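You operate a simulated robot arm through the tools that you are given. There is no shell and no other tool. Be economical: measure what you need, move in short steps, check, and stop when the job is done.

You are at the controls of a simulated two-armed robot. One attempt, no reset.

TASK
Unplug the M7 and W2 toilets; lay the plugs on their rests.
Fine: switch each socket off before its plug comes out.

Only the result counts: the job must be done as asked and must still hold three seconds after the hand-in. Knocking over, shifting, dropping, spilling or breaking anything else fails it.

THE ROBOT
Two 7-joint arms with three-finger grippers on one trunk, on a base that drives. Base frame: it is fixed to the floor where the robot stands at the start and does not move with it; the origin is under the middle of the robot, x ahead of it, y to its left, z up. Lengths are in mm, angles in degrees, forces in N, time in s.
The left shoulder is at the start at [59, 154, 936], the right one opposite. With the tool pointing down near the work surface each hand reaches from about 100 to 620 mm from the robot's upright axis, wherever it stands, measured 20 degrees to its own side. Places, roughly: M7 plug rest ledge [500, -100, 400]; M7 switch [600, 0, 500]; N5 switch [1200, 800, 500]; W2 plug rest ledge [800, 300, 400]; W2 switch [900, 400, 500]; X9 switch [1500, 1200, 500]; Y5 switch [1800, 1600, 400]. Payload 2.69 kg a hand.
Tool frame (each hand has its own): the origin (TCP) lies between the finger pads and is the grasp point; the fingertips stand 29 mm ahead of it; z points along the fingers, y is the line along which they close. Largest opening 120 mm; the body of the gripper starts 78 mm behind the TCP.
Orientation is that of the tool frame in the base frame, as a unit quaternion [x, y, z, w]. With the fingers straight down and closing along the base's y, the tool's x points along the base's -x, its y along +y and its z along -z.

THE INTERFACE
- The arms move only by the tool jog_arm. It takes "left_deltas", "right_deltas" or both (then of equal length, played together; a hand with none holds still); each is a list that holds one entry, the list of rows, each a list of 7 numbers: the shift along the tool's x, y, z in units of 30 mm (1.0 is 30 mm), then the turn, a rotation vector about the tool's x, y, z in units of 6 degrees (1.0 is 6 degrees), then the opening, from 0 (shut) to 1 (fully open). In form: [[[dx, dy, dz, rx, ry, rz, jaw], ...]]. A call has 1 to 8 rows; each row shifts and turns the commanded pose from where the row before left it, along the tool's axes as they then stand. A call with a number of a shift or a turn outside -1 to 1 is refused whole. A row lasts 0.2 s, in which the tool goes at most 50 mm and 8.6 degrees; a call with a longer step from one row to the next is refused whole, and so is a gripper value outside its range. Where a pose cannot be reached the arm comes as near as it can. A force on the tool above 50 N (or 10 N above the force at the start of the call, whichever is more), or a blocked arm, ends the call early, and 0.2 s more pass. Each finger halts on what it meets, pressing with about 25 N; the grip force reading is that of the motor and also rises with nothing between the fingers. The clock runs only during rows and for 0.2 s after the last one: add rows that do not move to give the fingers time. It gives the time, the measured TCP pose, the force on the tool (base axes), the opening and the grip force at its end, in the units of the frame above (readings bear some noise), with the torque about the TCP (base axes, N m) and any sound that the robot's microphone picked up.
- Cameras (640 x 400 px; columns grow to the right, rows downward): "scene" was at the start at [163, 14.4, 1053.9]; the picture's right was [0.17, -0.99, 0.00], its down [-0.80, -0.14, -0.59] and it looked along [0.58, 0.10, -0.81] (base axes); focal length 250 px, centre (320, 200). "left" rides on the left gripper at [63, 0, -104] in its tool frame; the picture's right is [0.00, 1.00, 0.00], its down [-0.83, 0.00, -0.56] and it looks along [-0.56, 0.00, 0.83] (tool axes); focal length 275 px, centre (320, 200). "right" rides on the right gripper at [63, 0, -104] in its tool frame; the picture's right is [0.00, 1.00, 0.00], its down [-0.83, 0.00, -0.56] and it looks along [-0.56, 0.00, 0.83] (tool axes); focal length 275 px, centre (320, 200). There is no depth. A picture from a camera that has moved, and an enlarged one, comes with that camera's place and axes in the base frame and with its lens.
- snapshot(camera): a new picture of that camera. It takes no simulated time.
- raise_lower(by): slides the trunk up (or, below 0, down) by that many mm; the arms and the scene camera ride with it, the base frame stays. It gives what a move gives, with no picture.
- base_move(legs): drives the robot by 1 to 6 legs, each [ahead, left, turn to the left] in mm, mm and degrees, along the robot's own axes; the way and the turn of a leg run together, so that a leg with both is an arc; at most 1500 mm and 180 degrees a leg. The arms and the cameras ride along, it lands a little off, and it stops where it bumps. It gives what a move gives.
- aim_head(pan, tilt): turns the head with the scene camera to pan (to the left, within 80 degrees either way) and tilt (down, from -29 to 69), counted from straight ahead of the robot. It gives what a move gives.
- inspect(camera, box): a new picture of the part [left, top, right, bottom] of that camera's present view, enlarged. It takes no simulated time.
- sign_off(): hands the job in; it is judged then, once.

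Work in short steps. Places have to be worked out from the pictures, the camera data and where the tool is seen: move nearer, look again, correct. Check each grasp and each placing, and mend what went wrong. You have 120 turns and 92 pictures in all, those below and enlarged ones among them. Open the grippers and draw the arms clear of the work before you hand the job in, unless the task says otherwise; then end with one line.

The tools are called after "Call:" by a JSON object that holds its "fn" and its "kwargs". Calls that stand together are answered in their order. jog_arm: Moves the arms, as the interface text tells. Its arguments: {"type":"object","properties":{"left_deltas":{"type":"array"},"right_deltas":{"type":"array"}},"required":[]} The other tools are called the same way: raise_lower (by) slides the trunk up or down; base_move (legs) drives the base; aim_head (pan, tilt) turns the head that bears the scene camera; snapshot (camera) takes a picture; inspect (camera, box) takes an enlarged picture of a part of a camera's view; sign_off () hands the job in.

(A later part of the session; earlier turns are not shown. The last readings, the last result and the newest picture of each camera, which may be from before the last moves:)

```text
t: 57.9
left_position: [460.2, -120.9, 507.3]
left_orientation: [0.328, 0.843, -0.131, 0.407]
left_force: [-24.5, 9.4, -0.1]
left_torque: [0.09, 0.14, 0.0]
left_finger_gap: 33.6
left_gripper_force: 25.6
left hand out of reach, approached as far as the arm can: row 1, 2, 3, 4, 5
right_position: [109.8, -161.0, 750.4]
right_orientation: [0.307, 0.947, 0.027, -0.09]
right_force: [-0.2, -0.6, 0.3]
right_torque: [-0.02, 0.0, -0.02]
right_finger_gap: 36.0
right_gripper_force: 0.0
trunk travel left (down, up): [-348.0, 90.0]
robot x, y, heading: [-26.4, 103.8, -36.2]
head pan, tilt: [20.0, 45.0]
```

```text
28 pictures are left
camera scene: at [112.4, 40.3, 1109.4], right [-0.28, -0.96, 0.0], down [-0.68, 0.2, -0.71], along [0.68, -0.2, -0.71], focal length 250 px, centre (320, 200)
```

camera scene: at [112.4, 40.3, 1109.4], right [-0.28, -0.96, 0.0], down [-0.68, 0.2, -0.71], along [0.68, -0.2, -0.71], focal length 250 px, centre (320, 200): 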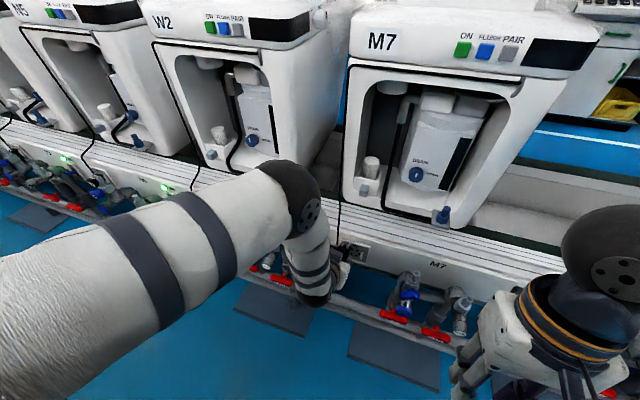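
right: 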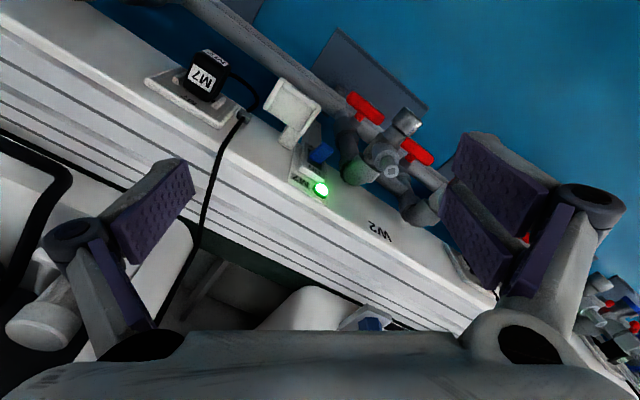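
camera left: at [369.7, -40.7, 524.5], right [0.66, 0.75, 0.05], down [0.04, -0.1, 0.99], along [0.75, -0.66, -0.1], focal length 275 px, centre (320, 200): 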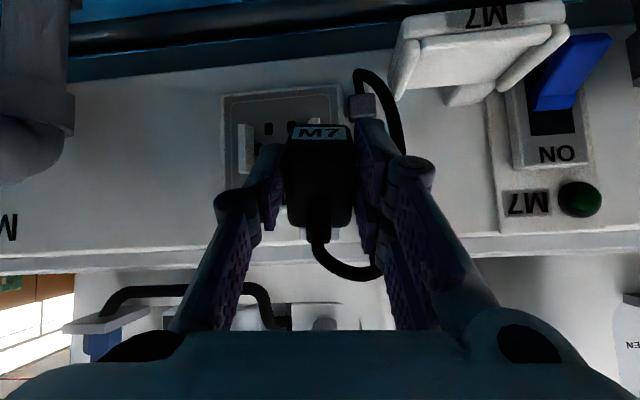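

The arm is at its limit sideways and is touching the socket plate lightly. I retreat 25 mm, then shift the base 70 mm left (slightly forward) to carry the plug over the rest.

Call:
{"fn": "jog_arm", "kwargs": {"left_deltas": [[[0.25, 0, -0.33, 0, 0, 0, 0], [0.25, 0, -0.33, 0, 0, 0, 0], [0, 0, 0, 0, 0, 0, 0]]]}}

Call:
{"fn": "base_move", "kwargs": {"legs": [[15, 70, 0]]}}

Call:
{"fn": "snapshot", "kwargs": {"camera": "left"}}

Call:
{"fn": "inspect", "kwargs": {"camera": "scene", "box": [240, 200, 400, 320]}}

```text
t: 58.7
left_position: [444.4, -112.7, 509.9]
left_orientation: [0.326, 0.84, -0.134, 0.413]
left_force: [0.4, -0.4, -0.9]
left_torque: [0.0, 0.03, 0.02]
left_finger_gap: 33.5
left_gripper_force: 24.6
left hand out of reach, approached as far as the arm can: row 1
right_position: [110.7, -161.4, 751.7]
right_orientation: [0.308, 0.947, 0.027, -0.09]
right_force: [0.2, 0.0, 0.3]
right_torque: [0.01, 0.01, -0.01]
right_finger_gap: 36.0
right_gripper_force: 0.0
trunk travel left (down, up): [-348.0, 90.0]
robot x, y, heading: [-23.3, 105.6, -36.1]
head pan, tilt: [20.0, 45.0]
```

```text
t: 60.0
left_position: [487.4, -74.5, 509.9]
left_orientation: [0.335, 0.836, -0.146, 0.409]
left_force: [-1.3, -8.1, -1.9]
left_torque: [-0.35, 0.04, -0.24]
left_finger_gap: 33.3
left_gripper_force: 24.9
right_position: [163.9, -114.0, 751.5]
right_orientation: [0.309, 0.947, 0.027, -0.09]
right_force: [-0.4, 0.8, 0.4]
right_torque: [0.01, -0.01, 0.01]
right_finger_gap: 36.2
right_gripper_force: 0.1
trunk travel left (down, up): [-348.0, 90.0]
robot x, y, heading: [30.4, 155.3, -36.3]
head pan, tilt: [20.0, 45.0]
stopped in leg 1: the force on the tool passed its limit at 54 N (the readings are from after the stop); the commanded pose is now the measured one
```

```text
27 pictures are left
camera left: at [400.1, 6.7, 526.9], right [0.68, 0.73, 0.03], down [0.04, -0.08, 1.0], along [0.73, -0.68, -0.08], focal length 275 px, centre (320, 200)
```

left: 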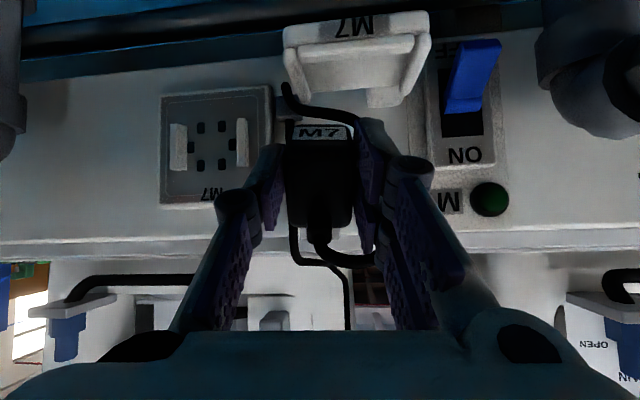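

```text
3.33 times, centred on (320, 260) of scene
camera zoom: at [168.2, 86.7, 1109.3], right [-0.28, -0.96, 0.0], down [-0.68, 0.2, -0.71], along [0.68, -0.2, -0.71], focal length 833 px, centre (320, 0)
```

zoom: 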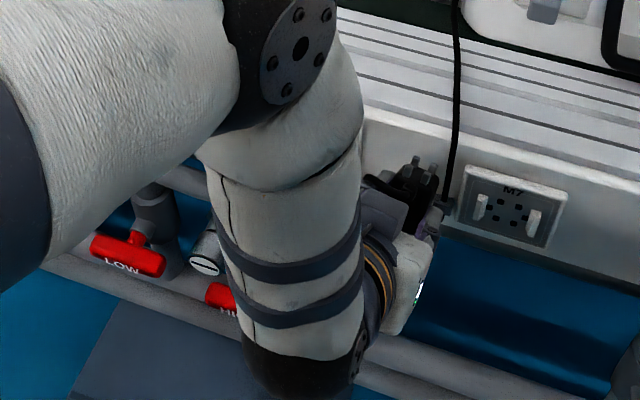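

The cord runs round the left finger and pulled taut at the side. Lowering towards the clip's height will slacken it, so I lower 18 mm and then shift 18 mm left and 10 mm forward.

Call:
{"fn": "raise_lower", "kwargs": {"by": -18}}

Call:
{"fn": "base_move", "kwargs": {"legs": [[10, 18, 0]]}}

Call:
{"fn": "snapshot", "kwargs": {"camera": "left"}}

```text
t: 60.7
left_position: [489.4, -74.0, 491.9]
left_orientation: [0.333, 0.838, -0.142, 0.41]
left_force: [-1.2, 2.8, 12.2]
left_torque: [-0.21, -0.19, -0.05]
left_finger_gap: 33.3
left_gripper_force: 25.1
right_position: [163.3, -113.8, 733.2]
right_orientation: [0.309, 0.946, 0.027, -0.09]
right_force: [-0.4, 0.0, 0.0]
right_torque: [0.02, 0.03, -0.03]
right_finger_gap: 35.6
right_gripper_force: 0.0
trunk travel left (down, up): [-330.0, 108.0]
robot x, y, heading: [29.1, 155.3, -36.5]
head pan, tilt: [20.0, 45.0]
```

```text
t: 61.5
left_position: [508.7, -65.5, 491.4]
left_orientation: [0.332, 0.838, -0.141, 0.408]
left_force: [-2.0, -4.8, -1.5]
left_torque: [-0.15, 0.03, -0.11]
left_finger_gap: 33.3
left_gripper_force: 25.2
right_position: [182.6, -105.2, 732.1]
right_orientation: [0.308, 0.947, 0.027, -0.09]
right_force: [0.3, 0.8, -0.3]
right_torque: [0.0, 0.01, -0.01]
right_finger_gap: 36.1
right_gripper_force: 0.0
trunk travel left (down, up): [-330.0, 108.0]
robot x, y, heading: [43.6, 164.9, -36.4]
head pan, tilt: [20.0, 45.0]
```

```text
25 pictures are left
camera left: at [418.8, 16.5, 508.3], right [0.67, 0.74, 0.04], down [0.04, -0.09, 1.0], along [0.74, -0.67, -0.09], focal length 275 px, centre (320, 200)
```

left: 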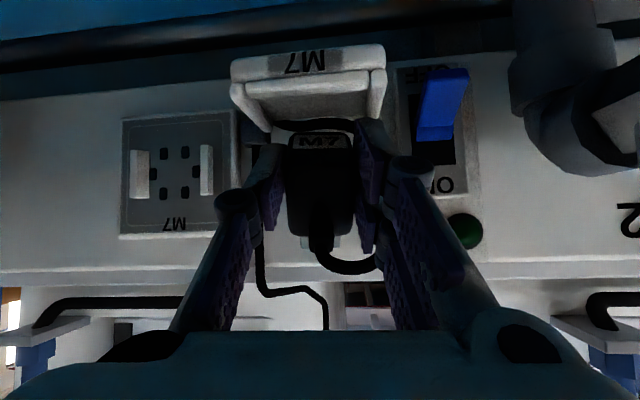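

The plug is now over the rest (u 246, w 450, z 491). I lower 12 mm with the trunk and watch the force.

Call:
{"fn": "raise_lower", "kwargs": {"by": -12}}

Call:
{"fn": "inspect", "kwargs": {"camera": "left", "box": [200, 30, 440, 190]}}

```text
t: 62.0
left_position: [508.9, -66.6, 489.4]
left_orientation: [0.331, 0.835, -0.143, 0.416]
left_force: [-9.7, 6.7, 23.6]
left_torque: [0.29, -0.16, 0.25]
left_finger_gap: 33.7
left_gripper_force: 25.2
right_position: [180.0, -104.7, 725.9]
right_orientation: [0.309, 0.946, 0.028, -0.09]
right_force: [0.5, -0.5, -0.2]
right_torque: [0.04, -0.01, 0.02]
right_finger_gap: 36.0
right_gripper_force: 0.0
trunk travel left (down, up): [-324.0, 114.0]
robot x, y, heading: [46.8, 165.2, -36.3]
head pan, tilt: [20.0, 45.0]
stopped: the force on the tool passed its limit at 64 N (the readings are from after the stop); the commanded pose is now the measured one
```

```text
2.50 times, centred on (320, 110) of left
camera zoom: at [419.7, 14.8, 504.7], right [0.68, 0.74, 0.04], down [0.03, -0.08, 1.0], along [0.74, -0.67, -0.07], focal length 688 px, centre (320, 425)
```

zoom: 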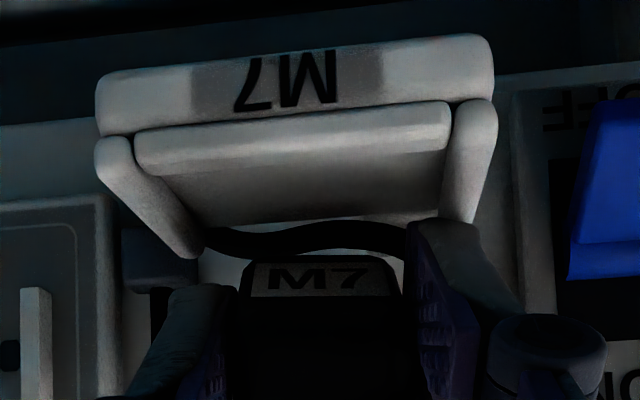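

The label is still visible, so the plug is squared to the tool, which itself points 38° below horizontal. Turning the tool straight down will set the plug's top face flat downward. I raise 25 mm and pitch the hand back to vertical.

Call:
{"fn": "raise_lower", "kwargs": {"by": 25}}

Call:
{"fn": "jog_arm", "kwargs": {"left_deltas": [[[0, 0, 0, 0, 1, 0, 0], [0, 0, 0, 0, 1, 0, 0], [0, 0, 0, 0, 1, 0, 0], [0, 0, 0, 0, 1, 0, 0], [0, 0, 0, 0, 1, 0, 0], [0, 0, 0, 0, 1, 0, 0], [0, 0, 0, 0, 1, 0, 0], [0, 0, 0, 0, 1, 0, 0]]]}}

Call:
{"fn": "snapshot", "kwargs": {"camera": "left"}}

```text
t: 62.7
left_position: [506.5, -68.3, 512.4]
left_orientation: [0.334, 0.836, -0.144, 0.412]
left_force: [-5.4, -17.2, -12.7]
left_torque: [-0.54, 0.54, -0.48]
left_finger_gap: 33.3
left_gripper_force: 24.8
right_position: [181.9, -106.1, 749.6]
right_orientation: [0.309, 0.946, 0.027, -0.091]
right_force: [-1.2, 1.7, 0.1]
right_torque: [0.0, 0.01, -0.03]
right_finger_gap: 36.1
right_gripper_force: 0.2
trunk travel left (down, up): [-349.0, 89.0]
robot x, y, heading: [46.5, 161.0, -36.2]
head pan, tilt: [20.0, 45.0]
```

```text
t: 64.5
left_position: [510.5, -65.2, 510.1]
left_orientation: [0.359, 0.931, 0.0, 0.062]
left_force: [-4.2, -20.3, -9.7]
left_torque: [-0.99, 0.4, -0.41]
left_finger_gap: 33.1
left_gripper_force: 25.1
left hand out of reach, approached as far as the arm can: row 6
right_position: [182.6, -105.0, 750.3]
right_orientation: [0.309, 0.946, 0.028, -0.092]
right_force: [1.0, 0.2, -0.8]
right_torque: [-0.01, 0.02, -0.01]
right_finger_gap: 35.9
right_gripper_force: 0.0
trunk travel left (down, up): [-349.0, 89.0]
robot x, y, heading: [46.3, 162.7, -36.3]
head pan, tilt: [20.0, 45.0]
```

```text
23 pictures are left
camera left: at [452.4, -18.1, 608.1], right [0.67, 0.74, 0.05], down [0.54, -0.53, 0.65], along [0.5, -0.41, -0.76], focal length 275 px, centre (320, 200)
```

left: 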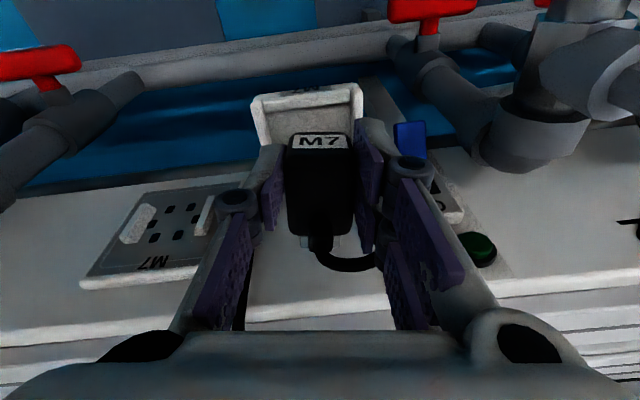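

The plug is now upright over the rest, slightly left of centre. I fine-adjust (6 mm right, 6 mm in, last 6° of pitch) and lower about 22 mm in small steps.

Call:
{"fn": "jog_arm", "kwargs": {"left_deltas": [[[-0.2, -0.2, 0, 0, 1, 0, 0], [0, 0, 0.2, 0, 0.1, 0, 0], [0, 0, 0.2, 0, 0, 0, 0], [0, 0, 0.2, 0, 0, 0, 0], [0, 0, 0.15, 0, 0, 0, 0]]]}}

Call:
{"fn": "snapshot", "kwargs": {"camera": "left"}}

```text
t: 65.7
left_position: [510.7, -71.7, 491.7]
left_orientation: [0.359, 0.933, 0.023, 0.011]
left_force: [-13.6, -3.7, 20.7]
left_torque: [-0.16, -0.11, -0.12]
left_finger_gap: 33.7
left_gripper_force: 25.3
right_position: [181.0, -104.3, 752.4]
right_orientation: [0.309, 0.947, 0.027, -0.09]
right_force: [-0.6, 0.0, -1.1]
right_torque: [0.03, -0.02, -0.01]
right_finger_gap: 36.0
right_gripper_force: 0.0
trunk travel left (down, up): [-349.0, 89.0]
robot x, y, heading: [42.6, 165.0, -36.1]
head pan, tilt: [20.0, 45.0]
```

```text
22 pictures are left
camera left: at [460.4, -32.9, 596.4], right [0.67, 0.74, 0.05], down [0.59, -0.58, 0.56], along [0.44, -0.35, -0.83], focal length 275 px, centre (320, 200)
```

left: 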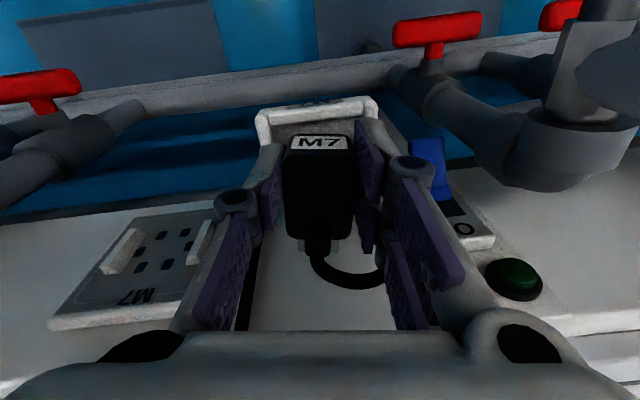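

Contact at about 20 N: the fingertips are on the rims and the plug sits centred over the tray. I'll open only slightly (to 44 mm) so the plug settles while still corralled, and check.

Call:
{"fn": "jog_arm", "kwargs": {"left_deltas": [[[0, 0, 0, 0, 0, 0, 0.31], [0, 0, 0, 0, 0, 0, 0.34], [0, 0, 0, 0, 0, 0, 0.37], [0, 0, 0, 0, 0, 0, 0.37]]]}}

Call:
{"fn": "snapshot", "kwargs": {"camera": "left"}}

```text
t: 66.7
left_position: [511.3, -69.8, 487.9]
left_orientation: [0.359, 0.933, 0.024, 0.009]
left_force: [-0.2, -2.0, 0.5]
left_torque: [-0.02, -0.03, -0.03]
left_finger_gap: 45.0
left_gripper_force: 0.1
right_position: [182.4, -105.6, 751.3]
right_orientation: [0.309, 0.946, 0.028, -0.092]
right_force: [0.5, -0.1, -0.7]
right_torque: [-0.02, 0.01, 0.0]
right_finger_gap: 35.9
right_gripper_force: 0.0
trunk travel left (down, up): [-349.0, 89.0]
robot x, y, heading: [50.0, 166.5, -35.9]
head pan, tilt: [20.0, 45.0]
```

```text
21 pictures are left
camera left: at [462.2, -31.9, 594.4], right [0.67, 0.74, 0.05], down [0.6, -0.58, 0.56], along [0.44, -0.34, -0.83], focal length 275 px, centre (320, 200)
```

left: 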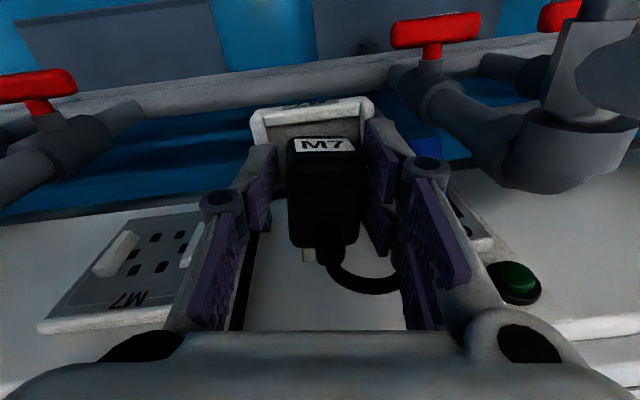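

The plug is released and standing on the rest, force gone. I raise slowly by 20 mm and check that the cord doesn't drag it.

Call:
{"fn": "jog_arm", "kwargs": {"left_deltas": [[[0, 0, -0.15, 0, 0, 0, 0.4], [0, 0, -0.2, 0, 0, 0, 0.4], [0, 0, -0.3, 0, 0, 0, 0.4]]]}}

Call:
{"fn": "snapshot", "kwargs": {"camera": "left"}}

```text
t: 67.5
left_position: [511.4, -71.2, 508.5]
left_orientation: [0.359, 0.933, 0.024, 0.01]
left_force: [-1.6, -2.2, -1.9]
left_torque: [-0.07, 0.11, -0.09]
left_finger_gap: 47.3
left_gripper_force: 0.1
right_position: [181.8, -104.7, 750.5]
right_orientation: [0.309, 0.946, 0.028, -0.091]
right_force: [-0.2, 0.2, -0.1]
right_torque: [0.01, 0.02, -0.01]
right_finger_gap: 36.0
right_gripper_force: 0.1
trunk travel left (down, up): [-349.0, 89.0]
robot x, y, heading: [47.6, 164.1, -35.9]
head pan, tilt: [20.0, 45.0]
```

```text
20 pictures are left
camera left: at [461.3, -32.4, 613.8], right [0.67, 0.74, 0.05], down [0.6, -0.58, 0.56], along [0.44, -0.34, -0.83], focal length 275 px, centre (320, 200)
```

left: 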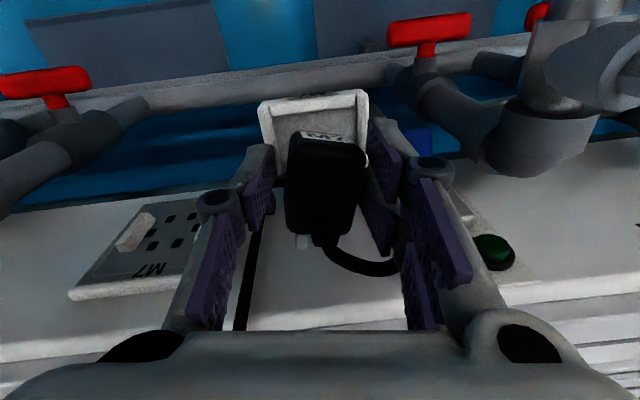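

The cord, running on the wall side of the left finger, starts to lift the plug. I lower again to seat it, then withdraw towards the robot instead so the cord slips free.

Call:
{"fn": "jog_arm", "kwargs": {"left_deltas": [[[0, 0, 0.25, 0, 0, 0, 0.4], [0, 0, 0.25, 0, 0, 0, 0.4], [0, 0, 0, 0, 0, 0, 0.42], [0.25, 0, 0, 0, 0, 0, 0.42], [0.3, 0, 0, 0, 0, 0, 0.42]]]}}

Call:
{"fn": "snapshot", "kwargs": {"camera": "left"}}

```text
t: 68.7
left_position: [499.5, -59.3, 493.8]
left_orientation: [0.358, 0.933, 0.025, 0.01]
left_force: [-0.2, -2.1, -1.3]
left_torque: [-0.12, 0.0, -0.08]
left_finger_gap: 50.1
left_gripper_force: 0.0
right_position: [181.8, -104.0, 750.4]
right_orientation: [0.31, 0.946, 0.029, -0.09]
right_force: [0.3, -0.4, -0.4]
right_torque: [0.0, -0.01, -0.01]
right_finger_gap: 36.1
right_gripper_force: 0.0
trunk travel left (down, up): [-349.0, 89.0]
robot x, y, heading: [44.5, 163.0, -36.3]
head pan, tilt: [20.0, 45.0]
```

```text
19 pictures are left
camera left: at [450.0, -21.3, 598.3], right [0.67, 0.74, 0.05], down [0.59, -0.58, 0.56], along [0.44, -0.34, -0.83], focal length 275 px, centre (320, 200)
```

left: 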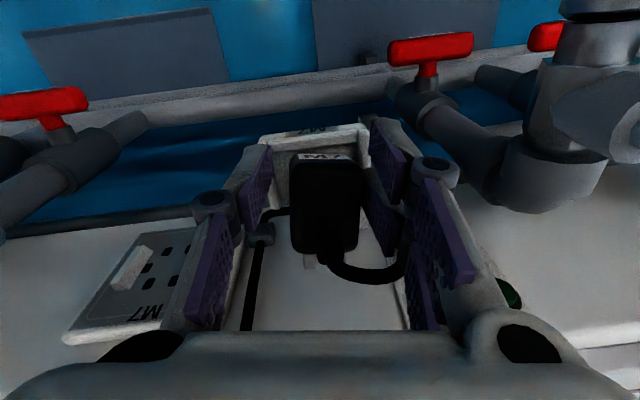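

The finger sits in front of the upper cord loop and above the lower one, so backing off should free it. I continue towards the robot by 55 mm.

Call:
{"fn": "jog_arm", "kwargs": {"left_deltas": [[[0.3, 0, 0, 0, 0, 0, 0.44], [0.4, 0, 0, 0, 0, 0, 0.46], [0.5, 0, 0, 0, 0, 0, 0.48], [0.6, 0, 0, 0, 0, 0, 0.5]]]}}

Call:
{"fn": "snapshot", "kwargs": {"camera": "left"}}

```text
t: 69.7
left_position: [459.5, -24.5, 494.0]
left_orientation: [0.357, 0.934, 0.024, 0.009]
left_force: [0.6, 0.3, -0.8]
left_torque: [-0.01, 0.02, 0.01]
left_finger_gap: 60.0
left_gripper_force: 0.1
right_position: [181.5, -105.9, 750.9]
right_orientation: [0.309, 0.946, 0.028, -0.091]
right_force: [0.4, 0.5, -0.3]
right_torque: [-0.02, 0.01, 0.0]
right_finger_gap: 36.0
right_gripper_force: 0.1
trunk travel left (down, up): [-349.0, 89.0]
robot x, y, heading: [49.3, 162.9, -36.0]
head pan, tilt: [20.0, 45.0]
```

```text
18 pictures are left
camera left: at [409.7, 14.6, 598.7], right [0.67, 0.74, 0.05], down [0.6, -0.58, 0.56], along [0.44, -0.34, -0.83], focal length 275 px, centre (320, 200)
```

left: 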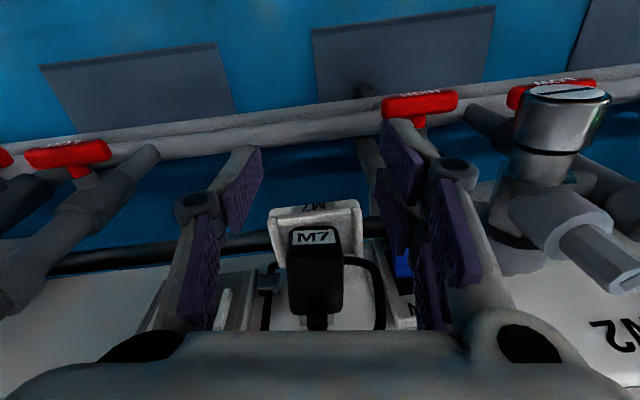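

M7's plug stays on its rest and the hand is free. Now I raise and retract the hand, then drive about 424 mm left (and 50 mm forward) to stand before W2 as I did for M7.

Call:
{"fn": "jog_arm", "kwargs": {"left_deltas": [[[0.5, 0, -0.9, 0, 0, 0, 0.3], [0.5, 0, -0.9, 0, 0, 0, 0.1], [0.5, 0, -0.9, 0, 0, 0, 0], [0.5, 0, -0.9, 0, 0, 0, 0], [0, 0, 0, -0.7, 0, -0.9, 0]]]}}

Call:
{"fn": "base_move", "kwargs": {"legs": [[0, 424, 0], [50, 0, 0]]}}

Call:
{"fn": "aim_head", "kwargs": {"pan": 0, "tilt": 45}}

Call:
{"fn": "snapshot", "kwargs": {"camera": "scene"}}

```text
t: 70.9
left_position: [411.0, 13.6, 601.2]
left_orientation: [0.313, 0.948, 0.057, 0.024]
left_force: [-0.3, -0.1, -0.3]
left_torque: [0.01, 0.02, 0.01]
left_finger_gap: 0.0
left_gripper_force: 25.3
right_position: [183.2, -105.5, 750.6]
right_orientation: [0.31, 0.946, 0.028, -0.09]
right_force: [0.7, 0.0, -0.7]
right_torque: [-0.02, -0.01, 0.0]
right_finger_gap: 36.4
right_gripper_force: 0.1
trunk travel left (down, up): [-349.0, 89.0]
robot x, y, heading: [46.9, 163.4, -36.2]
head pan, tilt: [20.0, 45.0]
```

```text
t: 75.2
left_position: [699.6, 320.9, 599.3]
left_orientation: [0.316, 0.947, 0.058, 0.024]
left_force: [-0.1, 0.3, 0.9]
left_torque: [0.03, -0.01, 0.01]
left_finger_gap: 0.0
left_gripper_force: 24.7
right_position: [469.5, 203.1, 750.0]
right_orientation: [0.311, 0.945, 0.029, -0.092]
right_force: [0.2, -0.5, 0.2]
right_torque: [0.01, 0.03, -0.04]
right_finger_gap: 36.0
right_gripper_force: 0.1
trunk travel left (down, up): [-349.0, 89.0]
robot x, y, heading: [336.4, 471.8, -36.3]
head pan, tilt: [20.0, 45.0]
```

```text
t: 76.0
left_position: [700.5, 320.7, 601.3]
left_orientation: [0.314, 0.947, 0.057, 0.024]
left_force: [-0.2, 0.0, 0.2]
left_torque: [0.02, 0.0, 0.0]
left_finger_gap: 0.0
left_gripper_force: 25.0
right_position: [469.9, 202.2, 750.0]
right_orientation: [0.311, 0.946, 0.028, -0.091]
right_force: [-1.0, 0.1, 0.1]
right_torque: [0.0, -0.02, -0.02]
right_finger_gap: 36.0
right_gripper_force: 0.0
trunk travel left (down, up): [-349.0, 89.0]
robot x, y, heading: [336.9, 472.7, -36.5]
head pan, tilt: [0.0, 45.0]
```

```text
17 pictures are left
camera scene: at [462.7, 379.3, 1110.1], right [-0.59, -0.81, 0.0], down [-0.57, 0.42, -0.71], along [0.57, -0.42, -0.71], focal length 250 px, centre (320, 200)
```

scene: 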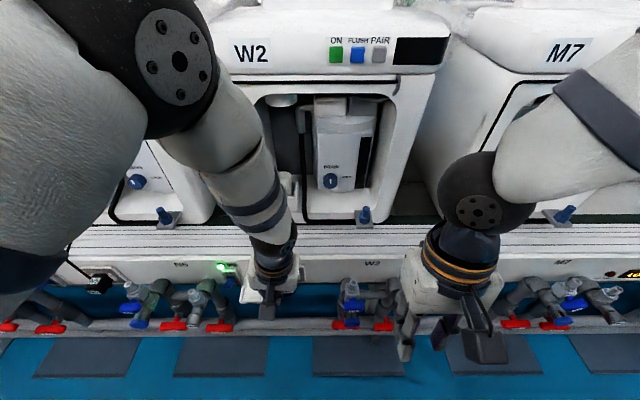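

W2's LED is at u≈841, so the layout is M7's shifted by 515 mm, and the LED is lit. I straighten the tool's small tilt and move above the W2 lever (u≈822, w≈472).

Call:
{"fn": "jog_arm", "kwargs": {"left_deltas": [[[0, 0, 0, 0.6, 0, 0, 0], [0, 0, 0, 0.6, 0, 0, 0], [0, 0.85, 0, 0, 0, 0, 0], [0, 0.85, 0, 0, 0, 0, 0], [0, 0.85, 0, 0, 0, 0, 0], [0, 0.85, 0, 0, 0, 0, 0], [0, 0.85, 0, 0, 0, 0, 0], [0, 0.8, 0, 0, 0, 0, 0]]]}}

Call:
{"fn": "snapshot", "kwargs": {"camera": "left"}}

```text
t: 77.8
left_position: [791.0, 442.1, 602.2]
left_orientation: [0.317, 0.948, -0.002, 0.004]
left_force: [0.0, 0.1, -0.6]
left_torque: [0.01, 0.01, 0.0]
left_finger_gap: 0.0
left_gripper_force: 24.9
right_position: [469.9, 203.8, 750.4]
right_orientation: [0.311, 0.946, 0.029, -0.091]
right_force: [0.6, -0.3, 0.5]
right_torque: [0.02, 0.01, -0.01]
right_finger_gap: 35.8
right_gripper_force: 0.0
trunk travel left (down, up): [-349.0, 89.0]
robot x, y, heading: [333.2, 471.7, -36.5]
head pan, tilt: [0.0, 45.0]
```

```text
16 pictures are left
camera left: at [739.9, 480.4, 706.7], right [0.6, 0.8, 0.0], down [0.66, -0.5, 0.56], along [0.45, -0.34, -0.83], focal length 275 px, centre (320, 200)
```

left: 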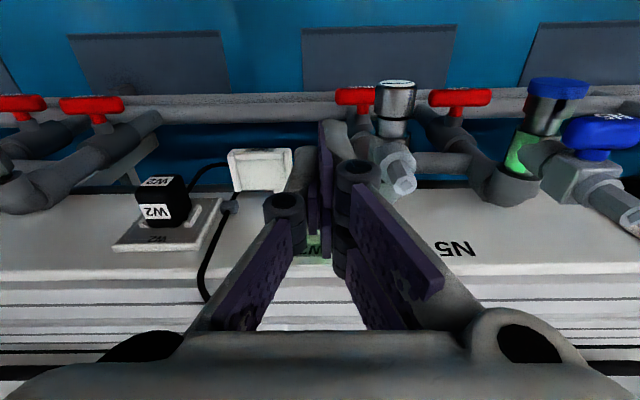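

Position matches M7's geometry. I move in to w≈472 and down to fingertips just above the lever.

Call:
{"fn": "jog_arm", "kwargs": {"left_deltas": [[[-0.77, 0, 0, 0, 0, 0, 0], [-0.77, 0, 0, 0, 0, 0, 0], [-0.77, 0, 0, 0, 0, 0, 0], [-0.75, 0, 0, 0, 0, 0, 0], [0, 0, 0.8, 0, 0, 0, 0], [0, 0, 0.8, 0, 0, 0, 0], [0, 0, 0.8, 0, 0, 0, 0], [0, 0, 0.75, 0, 0, 0, 0]]]}}

Call:
{"fn": "snapshot", "kwargs": {"camera": "left"}}

```text
t: 79.6
left_position: [865.0, 387.2, 507.6]
left_orientation: [0.315, 0.949, -0.002, 0.004]
left_force: [-0.3, 0.2, 0.3]
left_torque: [-0.02, 0.02, 0.0]
left_finger_gap: 0.0
left_gripper_force: 25.3
right_position: [470.5, 203.5, 751.0]
right_orientation: [0.31, 0.946, 0.028, -0.091]
right_force: [0.4, 0.0, 0.1]
right_torque: [-0.01, 0.0, 0.0]
right_finger_gap: 36.0
right_gripper_force: 0.0
trunk travel left (down, up): [-349.0, 89.0]
robot x, y, heading: [335.7, 470.8, -36.4]
head pan, tilt: [0.0, 45.0]
```

```text
15 pictures are left
camera left: at [814.0, 425.3, 611.6], right [0.6, 0.8, 0.0], down [0.66, -0.5, 0.56], along [0.45, -0.34, -0.83], focal length 275 px, centre (320, 200)
```

left: 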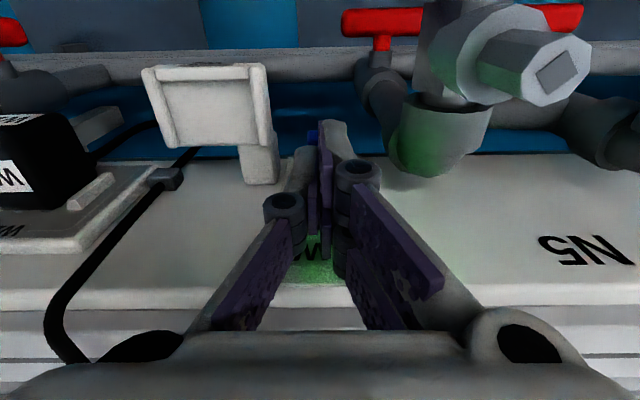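

Nearly identical to the M7 view, with the lever centred beneath. I press down as before and then lift off.

Call:
{"fn": "jog_arm", "kwargs": {"left_deltas": [[[0, 0, 0.2, 0, 0, 0, 0], [0, 0, 0.25, 0, 0, 0, 0], [0, 0, 0.25, 0, 0, 0, 0], [0, 0, 0.25, 0, 0, 0, 0], [0, 0, 0.25, 0, 0, 0, 0]]]}}

Call:
{"fn": "jog_arm", "kwargs": {"left_deltas": [[[0, 0, -0.8, 0, 0, 0, 0], [0, 0, -0.8, 0, 0, 0, 0], [0.9, 0, -0.8, 0, 0, 0, 0.2], [1, 0, -0.4, 0, 0, 0, 0.5], [1, -0.3, 0, 0, 0, 0, 0.5], [0, -0.9, 0, 0, 0, 0, 0.5], [0, -0.9, 0, 0, 0, 0, 0.5], [0, -0.9, 0, 0, 0, 0, 0.5]]]}}

Call:
{"fn": "snapshot", "kwargs": {"camera": "left"}}

```text
t: 80.8
left_position: [865.0, 384.6, 480.8]
left_orientation: [0.316, 0.949, -0.002, 0.005]
left_force: [-16.1, 9.8, 44.7]
left_torque: [-0.01, -0.23, -0.01]
left_finger_gap: 0.2
left_gripper_force: 28.6
right_position: [467.3, 202.6, 753.0]
right_orientation: [0.31, 0.946, 0.028, -0.088]
right_force: [-0.8, 0.0, 1.1]
right_torque: [0.0, 0.0, -0.03]
right_finger_gap: 35.9
right_gripper_force: 0.2
trunk travel left (down, up): [-349.0, 89.0]
robot x, y, heading: [335.0, 467.9, -36.0]
head pan, tilt: [0.0, 45.0]
stopped in row 5 (left hand): the force on the tool passed its limit at 63 N (the readings are from after the stop); the commanded pose is now the measured one
```

```text
t: 82.6
left_position: [739.7, 367.0, 560.6]
left_orientation: [0.315, 0.949, -0.001, 0.005]
left_force: [-0.2, 0.1, 0.1]
left_torque: [0.0, -0.04, -0.01]
left_finger_gap: 60.0
left_gripper_force: 0.1
right_position: [470.3, 203.1, 751.2]
right_orientation: [0.31, 0.946, 0.028, -0.091]
right_force: [0.6, 0.1, 0.0]
right_torque: [0.0, 0.02, 0.0]
right_finger_gap: 35.8
right_gripper_force: 0.1
trunk travel left (down, up): [-349.0, 89.0]
robot x, y, heading: [336.8, 472.8, -36.3]
head pan, tilt: [0.0, 45.0]
```

```text
14 pictures are left
camera left: at [689.8, 405.1, 664.8], right [0.6, 0.8, 0.0], down [0.66, -0.5, 0.56], along [0.45, -0.34, -0.83], focal length 275 px, centre (320, 200)
```

left: 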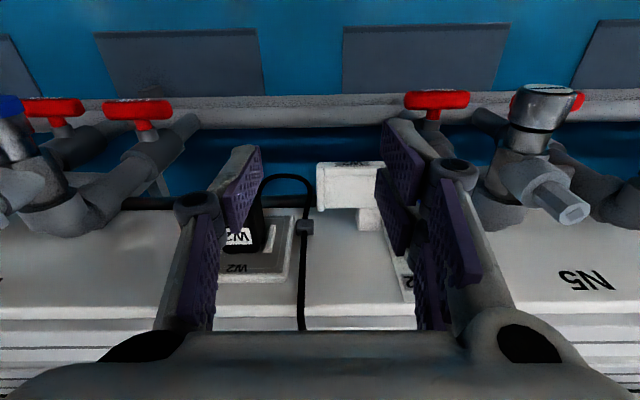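

I move the hand over the W2 plug's column (u≈660) and check the W2 LED in the scene view.

Call:
{"fn": "jog_arm", "kwargs": {"left_deltas": [[[0, -0.8, 0, 0, 0, 0, 0.5], [0, -0.8, 0, 0, 0, 0, 0.5], [0, -0.8, 0, 0, 0, 0, 0.5], [0, 0, 0, 0, 0, 0, 0.5]]]}}

Call:
{"fn": "inspect", "kwargs": {"camera": "scene", "box": [190, 240, 350, 340]}}

Call:
{"fn": "snapshot", "kwargs": {"camera": "left"}}

```text
t: 83.6
left_position: [698.5, 307.8, 558.3]
left_orientation: [0.315, 0.949, -0.001, 0.004]
left_force: [0.1, 0.4, 0.3]
left_torque: [0.01, 0.02, 0.01]
left_finger_gap: 60.1
left_gripper_force: 0.1
right_position: [469.8, 205.4, 750.5]
right_orientation: [0.31, 0.946, 0.029, -0.091]
right_force: [0.3, 1.1, 0.7]
right_torque: [0.02, 0.01, -0.02]
right_finger_gap: 36.0
right_gripper_force: 0.1
trunk travel left (down, up): [-349.0, 89.0]
robot x, y, heading: [335.4, 469.7, -36.2]
head pan, tilt: [0.0, 45.0]
```

```text
4.00 times, centred on (270, 290) of scene
camera zoom: at [462.6, 379.5, 1110.1], right [-0.59, -0.81, 0.0], down [-0.57, 0.42, -0.71], along [0.57, -0.42, -0.71], focal length 999 px, centre (520, -160)
```

zoom: 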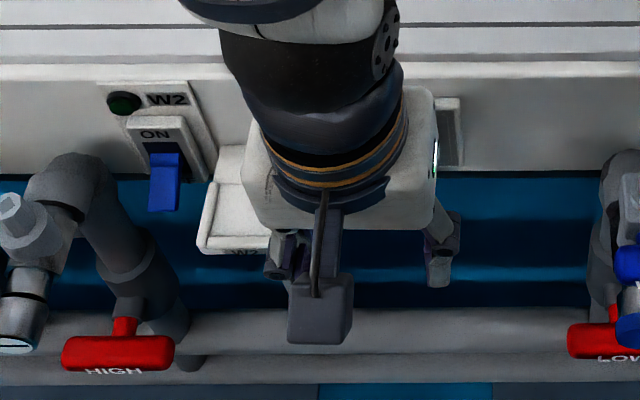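

```text
12 pictures are left
camera left: at [646.6, 346.9, 662.8], right [0.6, 0.8, 0.0], down [0.66, -0.5, 0.56], along [0.45, -0.34, -0.83], focal length 275 px, centre (320, 200)
```

left: 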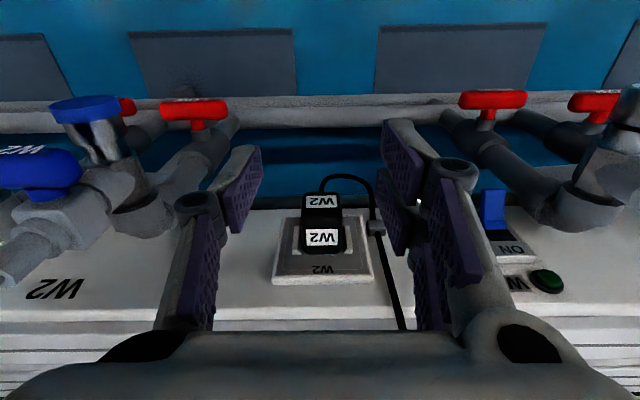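

W2's LED is dark and its lever is down. The plug is centred under the hand, so I repeat the M7 approach to the gripping position.

Call:
{"fn": "jog_arm", "kwargs": {"left_deltas": [[[-0.9, 0.05, 0, 0, 0, 0, 0.5], [-0.9, 0, 0, 0, 0, 0, 0.5], [-0.9, 0, 0, 0, 0, 0, 0.5], [0, 0, 0.8, 0, 0, 0, 0.5], [0, 0, 0.8, 0, 0, 0, 0.5], [0, 0, 0.7, 0, 0, 0, 0.5], [0, 0, 0, 0, 0, 0, 0.5]]]}}

Call:
{"fn": "snapshot", "kwargs": {"camera": "left"}}

```text
t: 85.2
left_position: [763.4, 260.6, 489.5]
left_orientation: [0.315, 0.949, -0.001, 0.004]
left_force: [0.4, -0.5, 0.4]
left_torque: [0.02, -0.02, -0.02]
left_finger_gap: 60.1
left_gripper_force: 0.1
right_position: [470.6, 204.5, 750.8]
right_orientation: [0.31, 0.946, 0.029, -0.091]
right_force: [-0.2, -1.1, 0.6]
right_torque: [-0.01, -0.01, -0.04]
right_finger_gap: 35.9
right_gripper_force: 0.0
trunk travel left (down, up): [-349.0, 89.0]
robot x, y, heading: [335.8, 467.2, -36.2]
head pan, tilt: [0.0, 45.0]
```

```text
11 pictures are left
camera left: at [713.5, 299.6, 594.5], right [0.6, 0.8, 0.0], down [0.66, -0.5, 0.56], along [0.45, -0.34, -0.83], focal length 275 px, centre (320, 200)
```

left: 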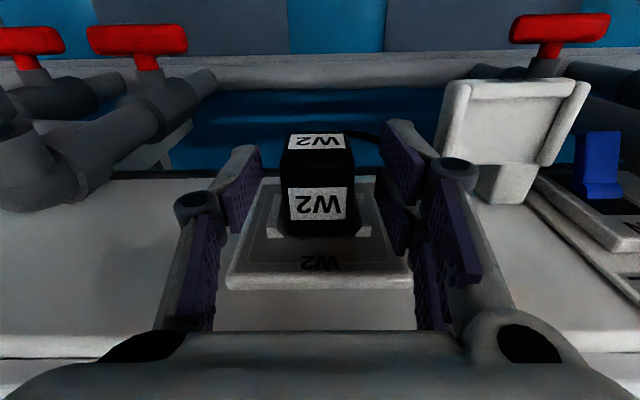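

The view matches the M7 grasp exactly. I close, then pull straight out about 36 mm.

Call:
{"fn": "jog_arm", "kwargs": {"left_deltas": [[[0, 0, 0, 0, 0, 0, 0.35], [0, 0, 0, 0, 0, 0, 0.25], [0, 0, 0, 0, 0, 0, 0.1], [0, 0, 0, 0, 0, 0, 0], [0, 0, 0, 0, 0, 0, 0]]]}}

Call:
{"fn": "jog_arm", "kwargs": {"left_deltas": [[[0.25, 0, 0, 0, 0, 0, 0], [0.25, 0, 0, 0, 0, 0, 0], [0.25, 0, 0, 0, 0, 0, 0], [0.25, 0, 0, 0, 0, 0, 0], [0.2, 0, 0, 0, 0, 0, 0]]]}}

```text
t: 86.4
left_position: [764.1, 260.4, 489.8]
left_orientation: [0.316, 0.949, -0.001, 0.004]
left_force: [-0.7, 0.0, 0.1]
left_torque: [-0.02, 0.02, 0.0]
left_finger_gap: 33.3
left_gripper_force: 24.7
right_position: [469.8, 203.7, 751.0]
right_orientation: [0.31, 0.946, 0.028, -0.09]
right_force: [0.5, 0.1, -0.2]
right_torque: [-0.01, 0.03, 0.01]
right_finger_gap: 36.2
right_gripper_force: 0.1
trunk travel left (down, up): [-349.0, 89.0]
robot x, y, heading: [337.9, 470.7, -36.4]
head pan, tilt: [0.0, 45.0]
heard: snap
```

```text
t: 87.6
left_position: [734.9, 282.2, 491.1]
left_orientation: [0.315, 0.949, -0.002, 0.004]
left_force: [-0.5, -1.1, -0.4]
left_torque: [-0.02, 0.02, -0.04]
left_finger_gap: 33.5
left_gripper_force: 24.8
right_position: [469.6, 203.0, 750.9]
right_orientation: [0.309, 0.946, 0.028, -0.091]
right_force: [-0.1, 0.0, 1.2]
right_torque: [-0.04, 0.0, 0.03]
right_finger_gap: 36.1
right_gripper_force: 0.1
trunk travel left (down, up): [-349.0, 89.0]
robot x, y, heading: [334.4, 470.8, -36.2]
head pan, tilt: [0.0, 45.0]
```

The plug is out and held at 33.5 mm. I move gently left while rising 18 mm, and check the hold.

Call:
{"fn": "jog_arm", "kwargs": {"left_deltas": [[[0, 0.2, -0.15, 0, 0, 0, 0], [0, 0.3, -0.2, 0, 0, 0, 0], [0, 0.4, -0.2, 0, 0, 0, 0], [0, 0.2, -0.05, 0, 0, 0, 0]]]}}

Call:
{"fn": "snapshot", "kwargs": {"camera": "left"}}

```text
t: 88.6
left_position: [755.9, 307.7, 511.3]
left_orientation: [0.315, 0.949, -0.002, 0.004]
left_force: [-0.5, 0.6, -1.7]
left_torque: [0.0, 0.01, -0.04]
left_finger_gap: 32.9
left_gripper_force: 24.9
right_position: [470.0, 203.5, 751.7]
right_orientation: [0.309, 0.946, 0.028, -0.09]
right_force: [0.3, 0.3, -0.1]
right_torque: [0.01, 0.02, -0.01]
right_finger_gap: 36.0
right_gripper_force: 0.0
trunk travel left (down, up): [-349.0, 89.0]
robot x, y, heading: [335.1, 471.7, -36.2]
head pan, tilt: [0.0, 45.0]
```

```text
10 pictures are left
camera left: at [705.2, 346.7, 615.0], right [0.6, 0.8, 0.0], down [0.66, -0.5, 0.56], along [0.45, -0.34, -0.83], focal length 275 px, centre (320, 200)
```

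left: 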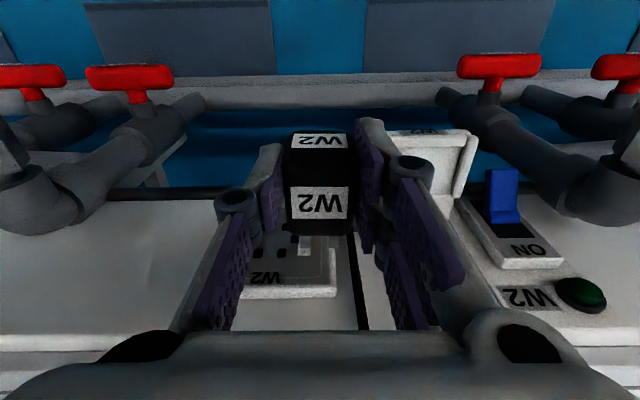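

Still held, with only slight slip. I carry on 62 mm left to above the rest without rising further.

Call:
{"fn": "jog_arm", "kwargs": {"left_deltas": [[[0, 0.5, 0, 0, 0, 0, 0], [0, 0.5, 0, 0, 0, 0, 0], [0, 0.5, 0, 0, 0, 0, 0], [-0.2, 0.5, 0, 0, 0, 0, 0]]]}}

Call:
{"fn": "snapshot", "kwargs": {"camera": "left"}}

```text
t: 89.6
left_position: [798.1, 356.8, 509.3]
left_orientation: [0.313, 0.95, -0.001, 0.006]
left_force: [-0.3, -0.2, 0.2]
left_torque: [0.07, -0.07, -0.02]
left_finger_gap: 0.0
left_gripper_force: 26.1
right_position: [471.2, 204.7, 751.7]
right_orientation: [0.31, 0.946, 0.028, -0.091]
right_force: [0.4, -0.1, 0.2]
right_torque: [-0.02, 0.04, -0.01]
right_finger_gap: 36.1
right_gripper_force: 0.1
trunk travel left (down, up): [-349.0, 89.0]
robot x, y, heading: [335.1, 474.9, -36.4]
head pan, tilt: [0.0, 45.0]
```

```text
9 pictures are left
camera left: at [747.6, 394.4, 613.6], right [0.6, 0.8, 0.0], down [0.66, -0.5, 0.56], along [0.45, -0.34, -0.83], focal length 275 px, centre (320, 200)
```

left: 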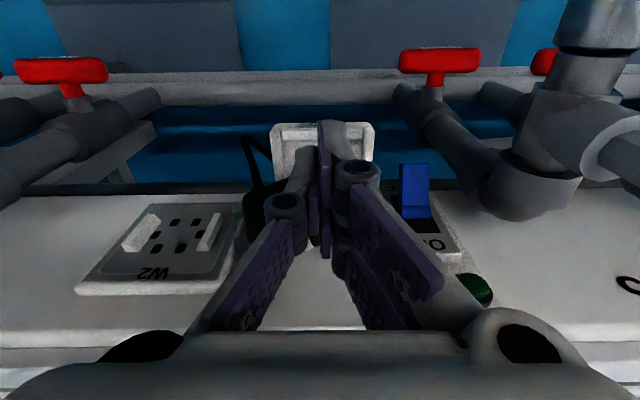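

The plug slipped out at the rest's edge and will hang on its cord like M7's. The retrieve method is known, so I repeat it: retract, pitch the hand, back the base and lower the trunk.

Call:
{"fn": "jog_arm", "kwargs": {"left_deltas": [[[0.95, 0, -0.4, 0, 0, 0, 0], [0.95, 0, -0.3, 0, 0, 0, 0.3], [0, -0.65, 0, 0, 0, 0, 0.6], [0, -0.65, 0, 0, 0, 0, 0.6], [0, 0, 0, 0, -1, 0, 0.6], [0, 0, 0, 0, -1, 0, 0.6], [0, 0, 0, 0, -1, 0, 0.6], [0, 0, 0, 0, -1, 0, 0.6]]]}}

Call:
{"fn": "base_move", "kwargs": {"legs": [[-65, 0, 0]]}}

Call:
{"fn": "raise_lower", "kwargs": {"by": -221}}

Call:
{"fn": "jog_arm", "kwargs": {"left_deltas": [[[0, 0, 0, 0, -1, 0, 0.6], [0, 0, 0, 0, -1, 0, 0.6], [0, 0, 0, 0, -1, 0, 0.6], [0, 0, 0, 0, -1, 0, 0.6], [0, 0, 0, 0, -0.6, 0, 0.6], [0, 0, 0, 0, 0, 1, 0.6], [0, 0, 0, 0, 0, 1, 0.6], [0, 0, 0, 0, 0, 1, 0.6]]]}}

```text
t: 91.4
left_position: [727.4, 356.1, 529.6]
left_orientation: [0.309, 0.927, -0.068, 0.203]
left_force: [-1.0, -0.1, 0.3]
left_torque: [0.0, -0.01, 0.01]
left_finger_gap: 72.4
left_gripper_force: 0.1
right_position: [470.7, 203.8, 751.5]
right_orientation: [0.31, 0.946, 0.028, -0.091]
right_force: [-0.2, -0.4, 0.6]
right_torque: [0.01, 0.04, 0.0]
right_finger_gap: 36.0
right_gripper_force: 0.0
trunk travel left (down, up): [-349.0, 89.0]
robot x, y, heading: [335.8, 469.6, -36.4]
head pan, tilt: [0.0, 45.0]
```

```text
t: 92.3
left_position: [674.3, 394.8, 530.8]
left_orientation: [0.309, 0.927, -0.068, 0.201]
left_force: [0.0, -0.4, 0.6]
left_torque: [-0.01, 0.0, 0.03]
left_finger_gap: 71.9
left_gripper_force: 0.1
right_position: [416.5, 242.5, 751.7]
right_orientation: [0.31, 0.946, 0.028, -0.091]
right_force: [-0.5, 0.2, 0.1]
right_torque: [0.0, -0.06, 0.0]
right_finger_gap: 35.9
right_gripper_force: 0.0
trunk travel left (down, up): [-349.0, 89.0]
robot x, y, heading: [283.9, 508.3, -36.1]
head pan, tilt: [0.0, 45.0]
```

```text
t: 94.7
left_position: [675.2, 394.5, 309.9]
left_orientation: [0.308, 0.927, -0.068, 0.201]
left_force: [-0.2, -0.1, 0.3]
left_torque: [0.0, -0.02, -0.04]
left_finger_gap: 72.0
left_gripper_force: 0.0
right_position: [417.6, 242.0, 529.6]
right_orientation: [0.31, 0.946, 0.028, -0.09]
right_force: [-0.4, 0.1, -0.4]
right_torque: [0.0, -0.04, 0.01]
right_finger_gap: 36.2
right_gripper_force: 0.0
trunk travel left (down, up): [-128.0, 310.0]
robot x, y, heading: [282.5, 508.0, -36.4]
head pan, tilt: [0.0, 45.0]
```

```text
t: 96.5
left_position: [674.4, 393.4, 309.0]
left_orientation: [0.414, 0.797, -0.072, 0.434]
left_force: [0.0, -0.3, 0.7]
left_torque: [0.01, -0.01, -0.02]
left_finger_gap: 71.7
left_gripper_force: 0.0
right_position: [417.3, 242.6, 529.5]
right_orientation: [0.311, 0.946, 0.029, -0.091]
right_force: [-0.8, 0.0, 0.6]
right_torque: [0.02, 0.02, 0.0]
right_finger_gap: 36.3
right_gripper_force: 0.0
trunk travel left (down, up): [-128.0, 310.0]
robot x, y, heading: [285.1, 511.3, -36.6]
head pan, tilt: [0.0, 45.0]
```

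The arm reached everything cleanly this time. I look for the hanging W2 plug.

Call:
{"fn": "snapshot", "kwargs": {"camera": "left"}}

```text
8 pictures are left
camera left: at [592.3, 481.2, 326.3], right [0.72, 0.64, 0.25], down [-0.12, -0.24, 0.96], along [0.68, -0.73, -0.09], focal length 275 px, centre (320, 200)
```

left: 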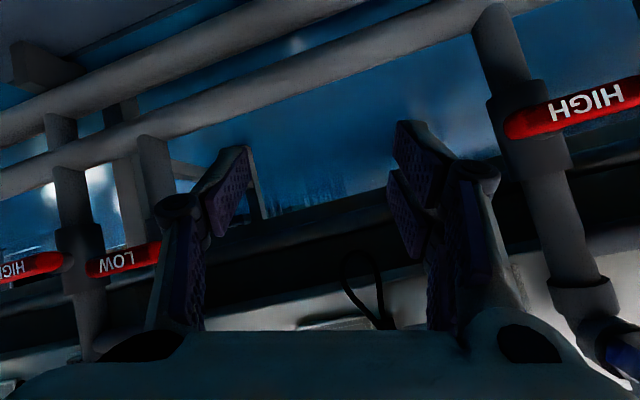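

No hanging plug; only a cord loop shows, so the plug may be sitting on the rest. I check in the scene view around the W2 rest.

Call:
{"fn": "inspect", "kwargs": {"camera": "scene", "box": [170, 165, 330, 265]}}

```text
4.00 times, centred on (250, 215) of scene
camera zoom: at [464.1, 378.3, 876.9], right [-0.59, -0.81, 0.0], down [-0.57, 0.42, -0.71], along [0.57, -0.42, -0.71], focal length 999 px, centre (600, 140)
```

zoom: 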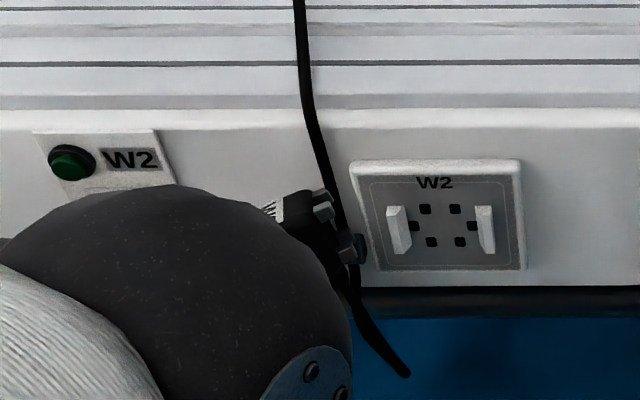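

The plug has lodged near the clip against the right edge of the W2 rest, at about (726,475,490), pins up. I bring the hand back to vertical and above it for a tool-down regrasp.

Call:
{"fn": "jog_arm", "kwargs": {"left_deltas": [[[0, 0, 0, 0, 0, -1, 0.6], [0, 0, 0, 0, 0, -1, 0.6], [0, 0, 0, 0, 0, -1, 0.6], [0, 0, 0, 0, 1, 0, 0.6], [0, 0, 0, 0, 1, 0, 0.6], [0, 0, 0, 0, 1, 0, 0.6], [0, 0, 0, 0, 1, 0, 0.6], [0, 0, 0, 0, 1, 0, 0.6]]]}}

Call:
{"fn": "raise_lower", "kwargs": {"by": 240}}

Call:
{"fn": "jog_arm", "kwargs": {"left_deltas": [[[0, 0, 0, 0, 1, 0, 0.6], [0, 0, 0, 0, 1, 0, 0.6], [0, 0, 0, 0, 1, 0, 0.6], [0, 0, -0.5, 0, 0.6, 0, 0.6]]]}}

Call:
{"fn": "base_move", "kwargs": {"legs": [[65, 0, 0]]}}

Call:
{"fn": "snapshot", "kwargs": {"camera": "left"}}

```text
t: 98.3
left_position: [675.0, 393.2, 309.7]
left_orientation: [0.31, 0.931, -0.061, 0.181]
left_force: [0.1, 0.4, 0.1]
left_torque: [0.01, 0.01, 0.0]
left_finger_gap: 72.0
left_gripper_force: 0.0
right_position: [418.3, 241.4, 529.1]
right_orientation: [0.31, 0.946, 0.027, -0.091]
right_force: [-0.3, 0.8, -0.5]
right_torque: [-0.02, 0.01, -0.02]
right_finger_gap: 36.0
right_gripper_force: 0.0
trunk travel left (down, up): [-128.0, 310.0]
robot x, y, heading: [281.1, 512.2, -36.5]
head pan, tilt: [0.0, 45.0]
```

```text
t: 100.8
left_position: [674.7, 395.2, 548.0]
left_orientation: [0.31, 0.931, -0.061, 0.18]
left_force: [-0.2, 0.1, -0.5]
left_torque: [-0.03, 0.02, -0.01]
left_finger_gap: 72.1
left_gripper_force: 0.2
right_position: [417.2, 242.1, 769.1]
right_orientation: [0.31, 0.946, 0.028, -0.091]
right_force: [0.4, -0.2, 0.2]
right_torque: [-0.02, -0.02, 0.0]
right_finger_gap: 36.1
right_gripper_force: 0.1
trunk travel left (down, up): [-368.0, 70.0]
robot x, y, heading: [284.5, 507.0, -36.3]
head pan, tilt: [0.0, 45.0]
```

```text
t: 101.8
left_position: [675.1, 395.2, 563.7]
left_orientation: [0.316, 0.949, -0.001, 0.003]
left_force: [0.0, -0.1, 0.3]
left_torque: [0.0, -0.03, 0.0]
left_finger_gap: 72.0
left_gripper_force: 0.1
right_position: [417.7, 241.1, 770.0]
right_orientation: [0.31, 0.946, 0.028, -0.09]
right_force: [-0.3, 0.3, -0.4]
right_torque: [0.0, -0.02, 0.03]
right_finger_gap: 36.1
right_gripper_force: 0.0
trunk travel left (down, up): [-368.0, 70.0]
robot x, y, heading: [283.1, 511.0, -36.6]
head pan, tilt: [0.0, 45.0]
```

```text
t: 102.8
left_position: [726.2, 357.2, 562.7]
left_orientation: [0.316, 0.949, -0.001, 0.003]
left_force: [0.2, 0.2, -0.4]
left_torque: [-0.02, 0.01, 0.02]
left_finger_gap: 72.0
left_gripper_force: 0.0
right_position: [471.1, 202.5, 769.6]
right_orientation: [0.31, 0.946, 0.028, -0.091]
right_force: [0.2, -0.1, -1.4]
right_torque: [0.02, 0.03, 0.01]
right_finger_gap: 35.9
right_gripper_force: 0.1
trunk travel left (down, up): [-368.0, 70.0]
robot x, y, heading: [333.5, 471.8, -36.4]
head pan, tilt: [0.0, 45.0]
```

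```text
6 pictures are left
camera left: at [675.9, 395.4, 667.9], right [0.6, 0.8, 0.0], down [0.66, -0.5, 0.56], along [0.45, -0.34, -0.83], focal length 275 px, centre (320, 200)
```

left: 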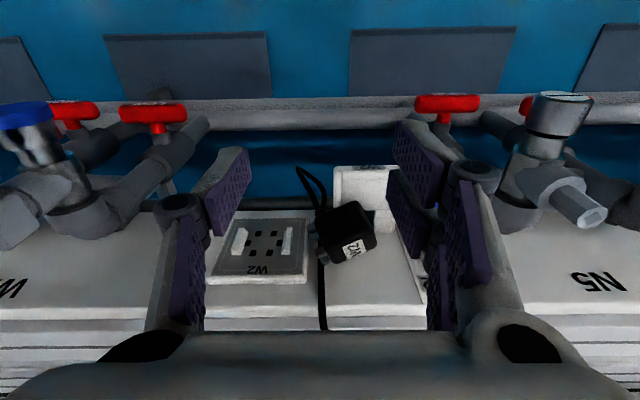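

The plug leans in the right part of the W2 tray, pins on the rim side, at about (736,473,485). I straddle it from above with an 84 mm opening.

Call:
{"fn": "jog_arm", "kwargs": {"left_deltas": [[[-0.75, 0.35, 0, 0, 0, 0, 0.72], [-0.75, 0.35, 0, 0, 0, 0, 0.72], [-0.75, 0, 0, 0, 0, 0, 0.72], [-0.7, 0, 0, 0, 0, 0, 0.72], [0, 0, 0.8, 0, 0, 0, 0.72], [0, 0, 0.8, 0, 0, 0, 0.72], [0, 0, 0.6, 0, 0, 0, 0.72]]]}}

Call:
{"fn": "snapshot", "kwargs": {"camera": "left"}}

```text
t: 104.4
left_position: [810.4, 320.2, 498.7]
left_orientation: [0.315, 0.949, -0.001, 0.005]
left_force: [-0.2, -0.3, 0.1]
left_torque: [-0.01, -0.04, 0.02]
left_finger_gap: 86.5
left_gripper_force: 0.1
right_position: [470.8, 204.2, 770.6]
right_orientation: [0.311, 0.946, 0.028, -0.091]
right_force: [-0.3, -0.4, -0.8]
right_torque: [-0.02, -0.06, 0.0]
right_finger_gap: 35.7
right_gripper_force: 0.1
trunk travel left (down, up): [-368.0, 70.0]
robot x, y, heading: [335.8, 469.5, -35.9]
head pan, tilt: [0.0, 45.0]
```

```text
5 pictures are left
camera left: at [760.1, 358.8, 603.7], right [0.6, 0.8, 0.0], down [0.66, -0.5, 0.56], along [0.45, -0.34, -0.83], focal length 275 px, centre (320, 200)
```

left: 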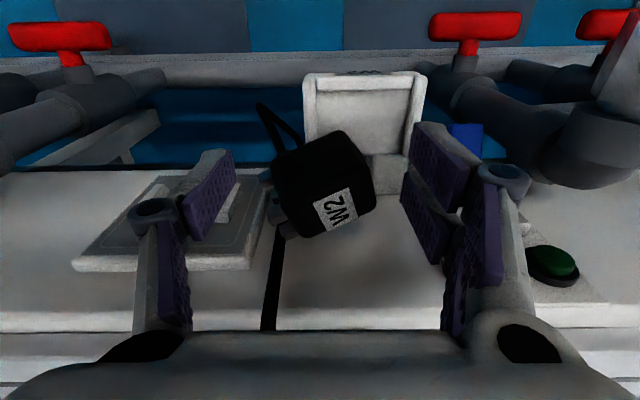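

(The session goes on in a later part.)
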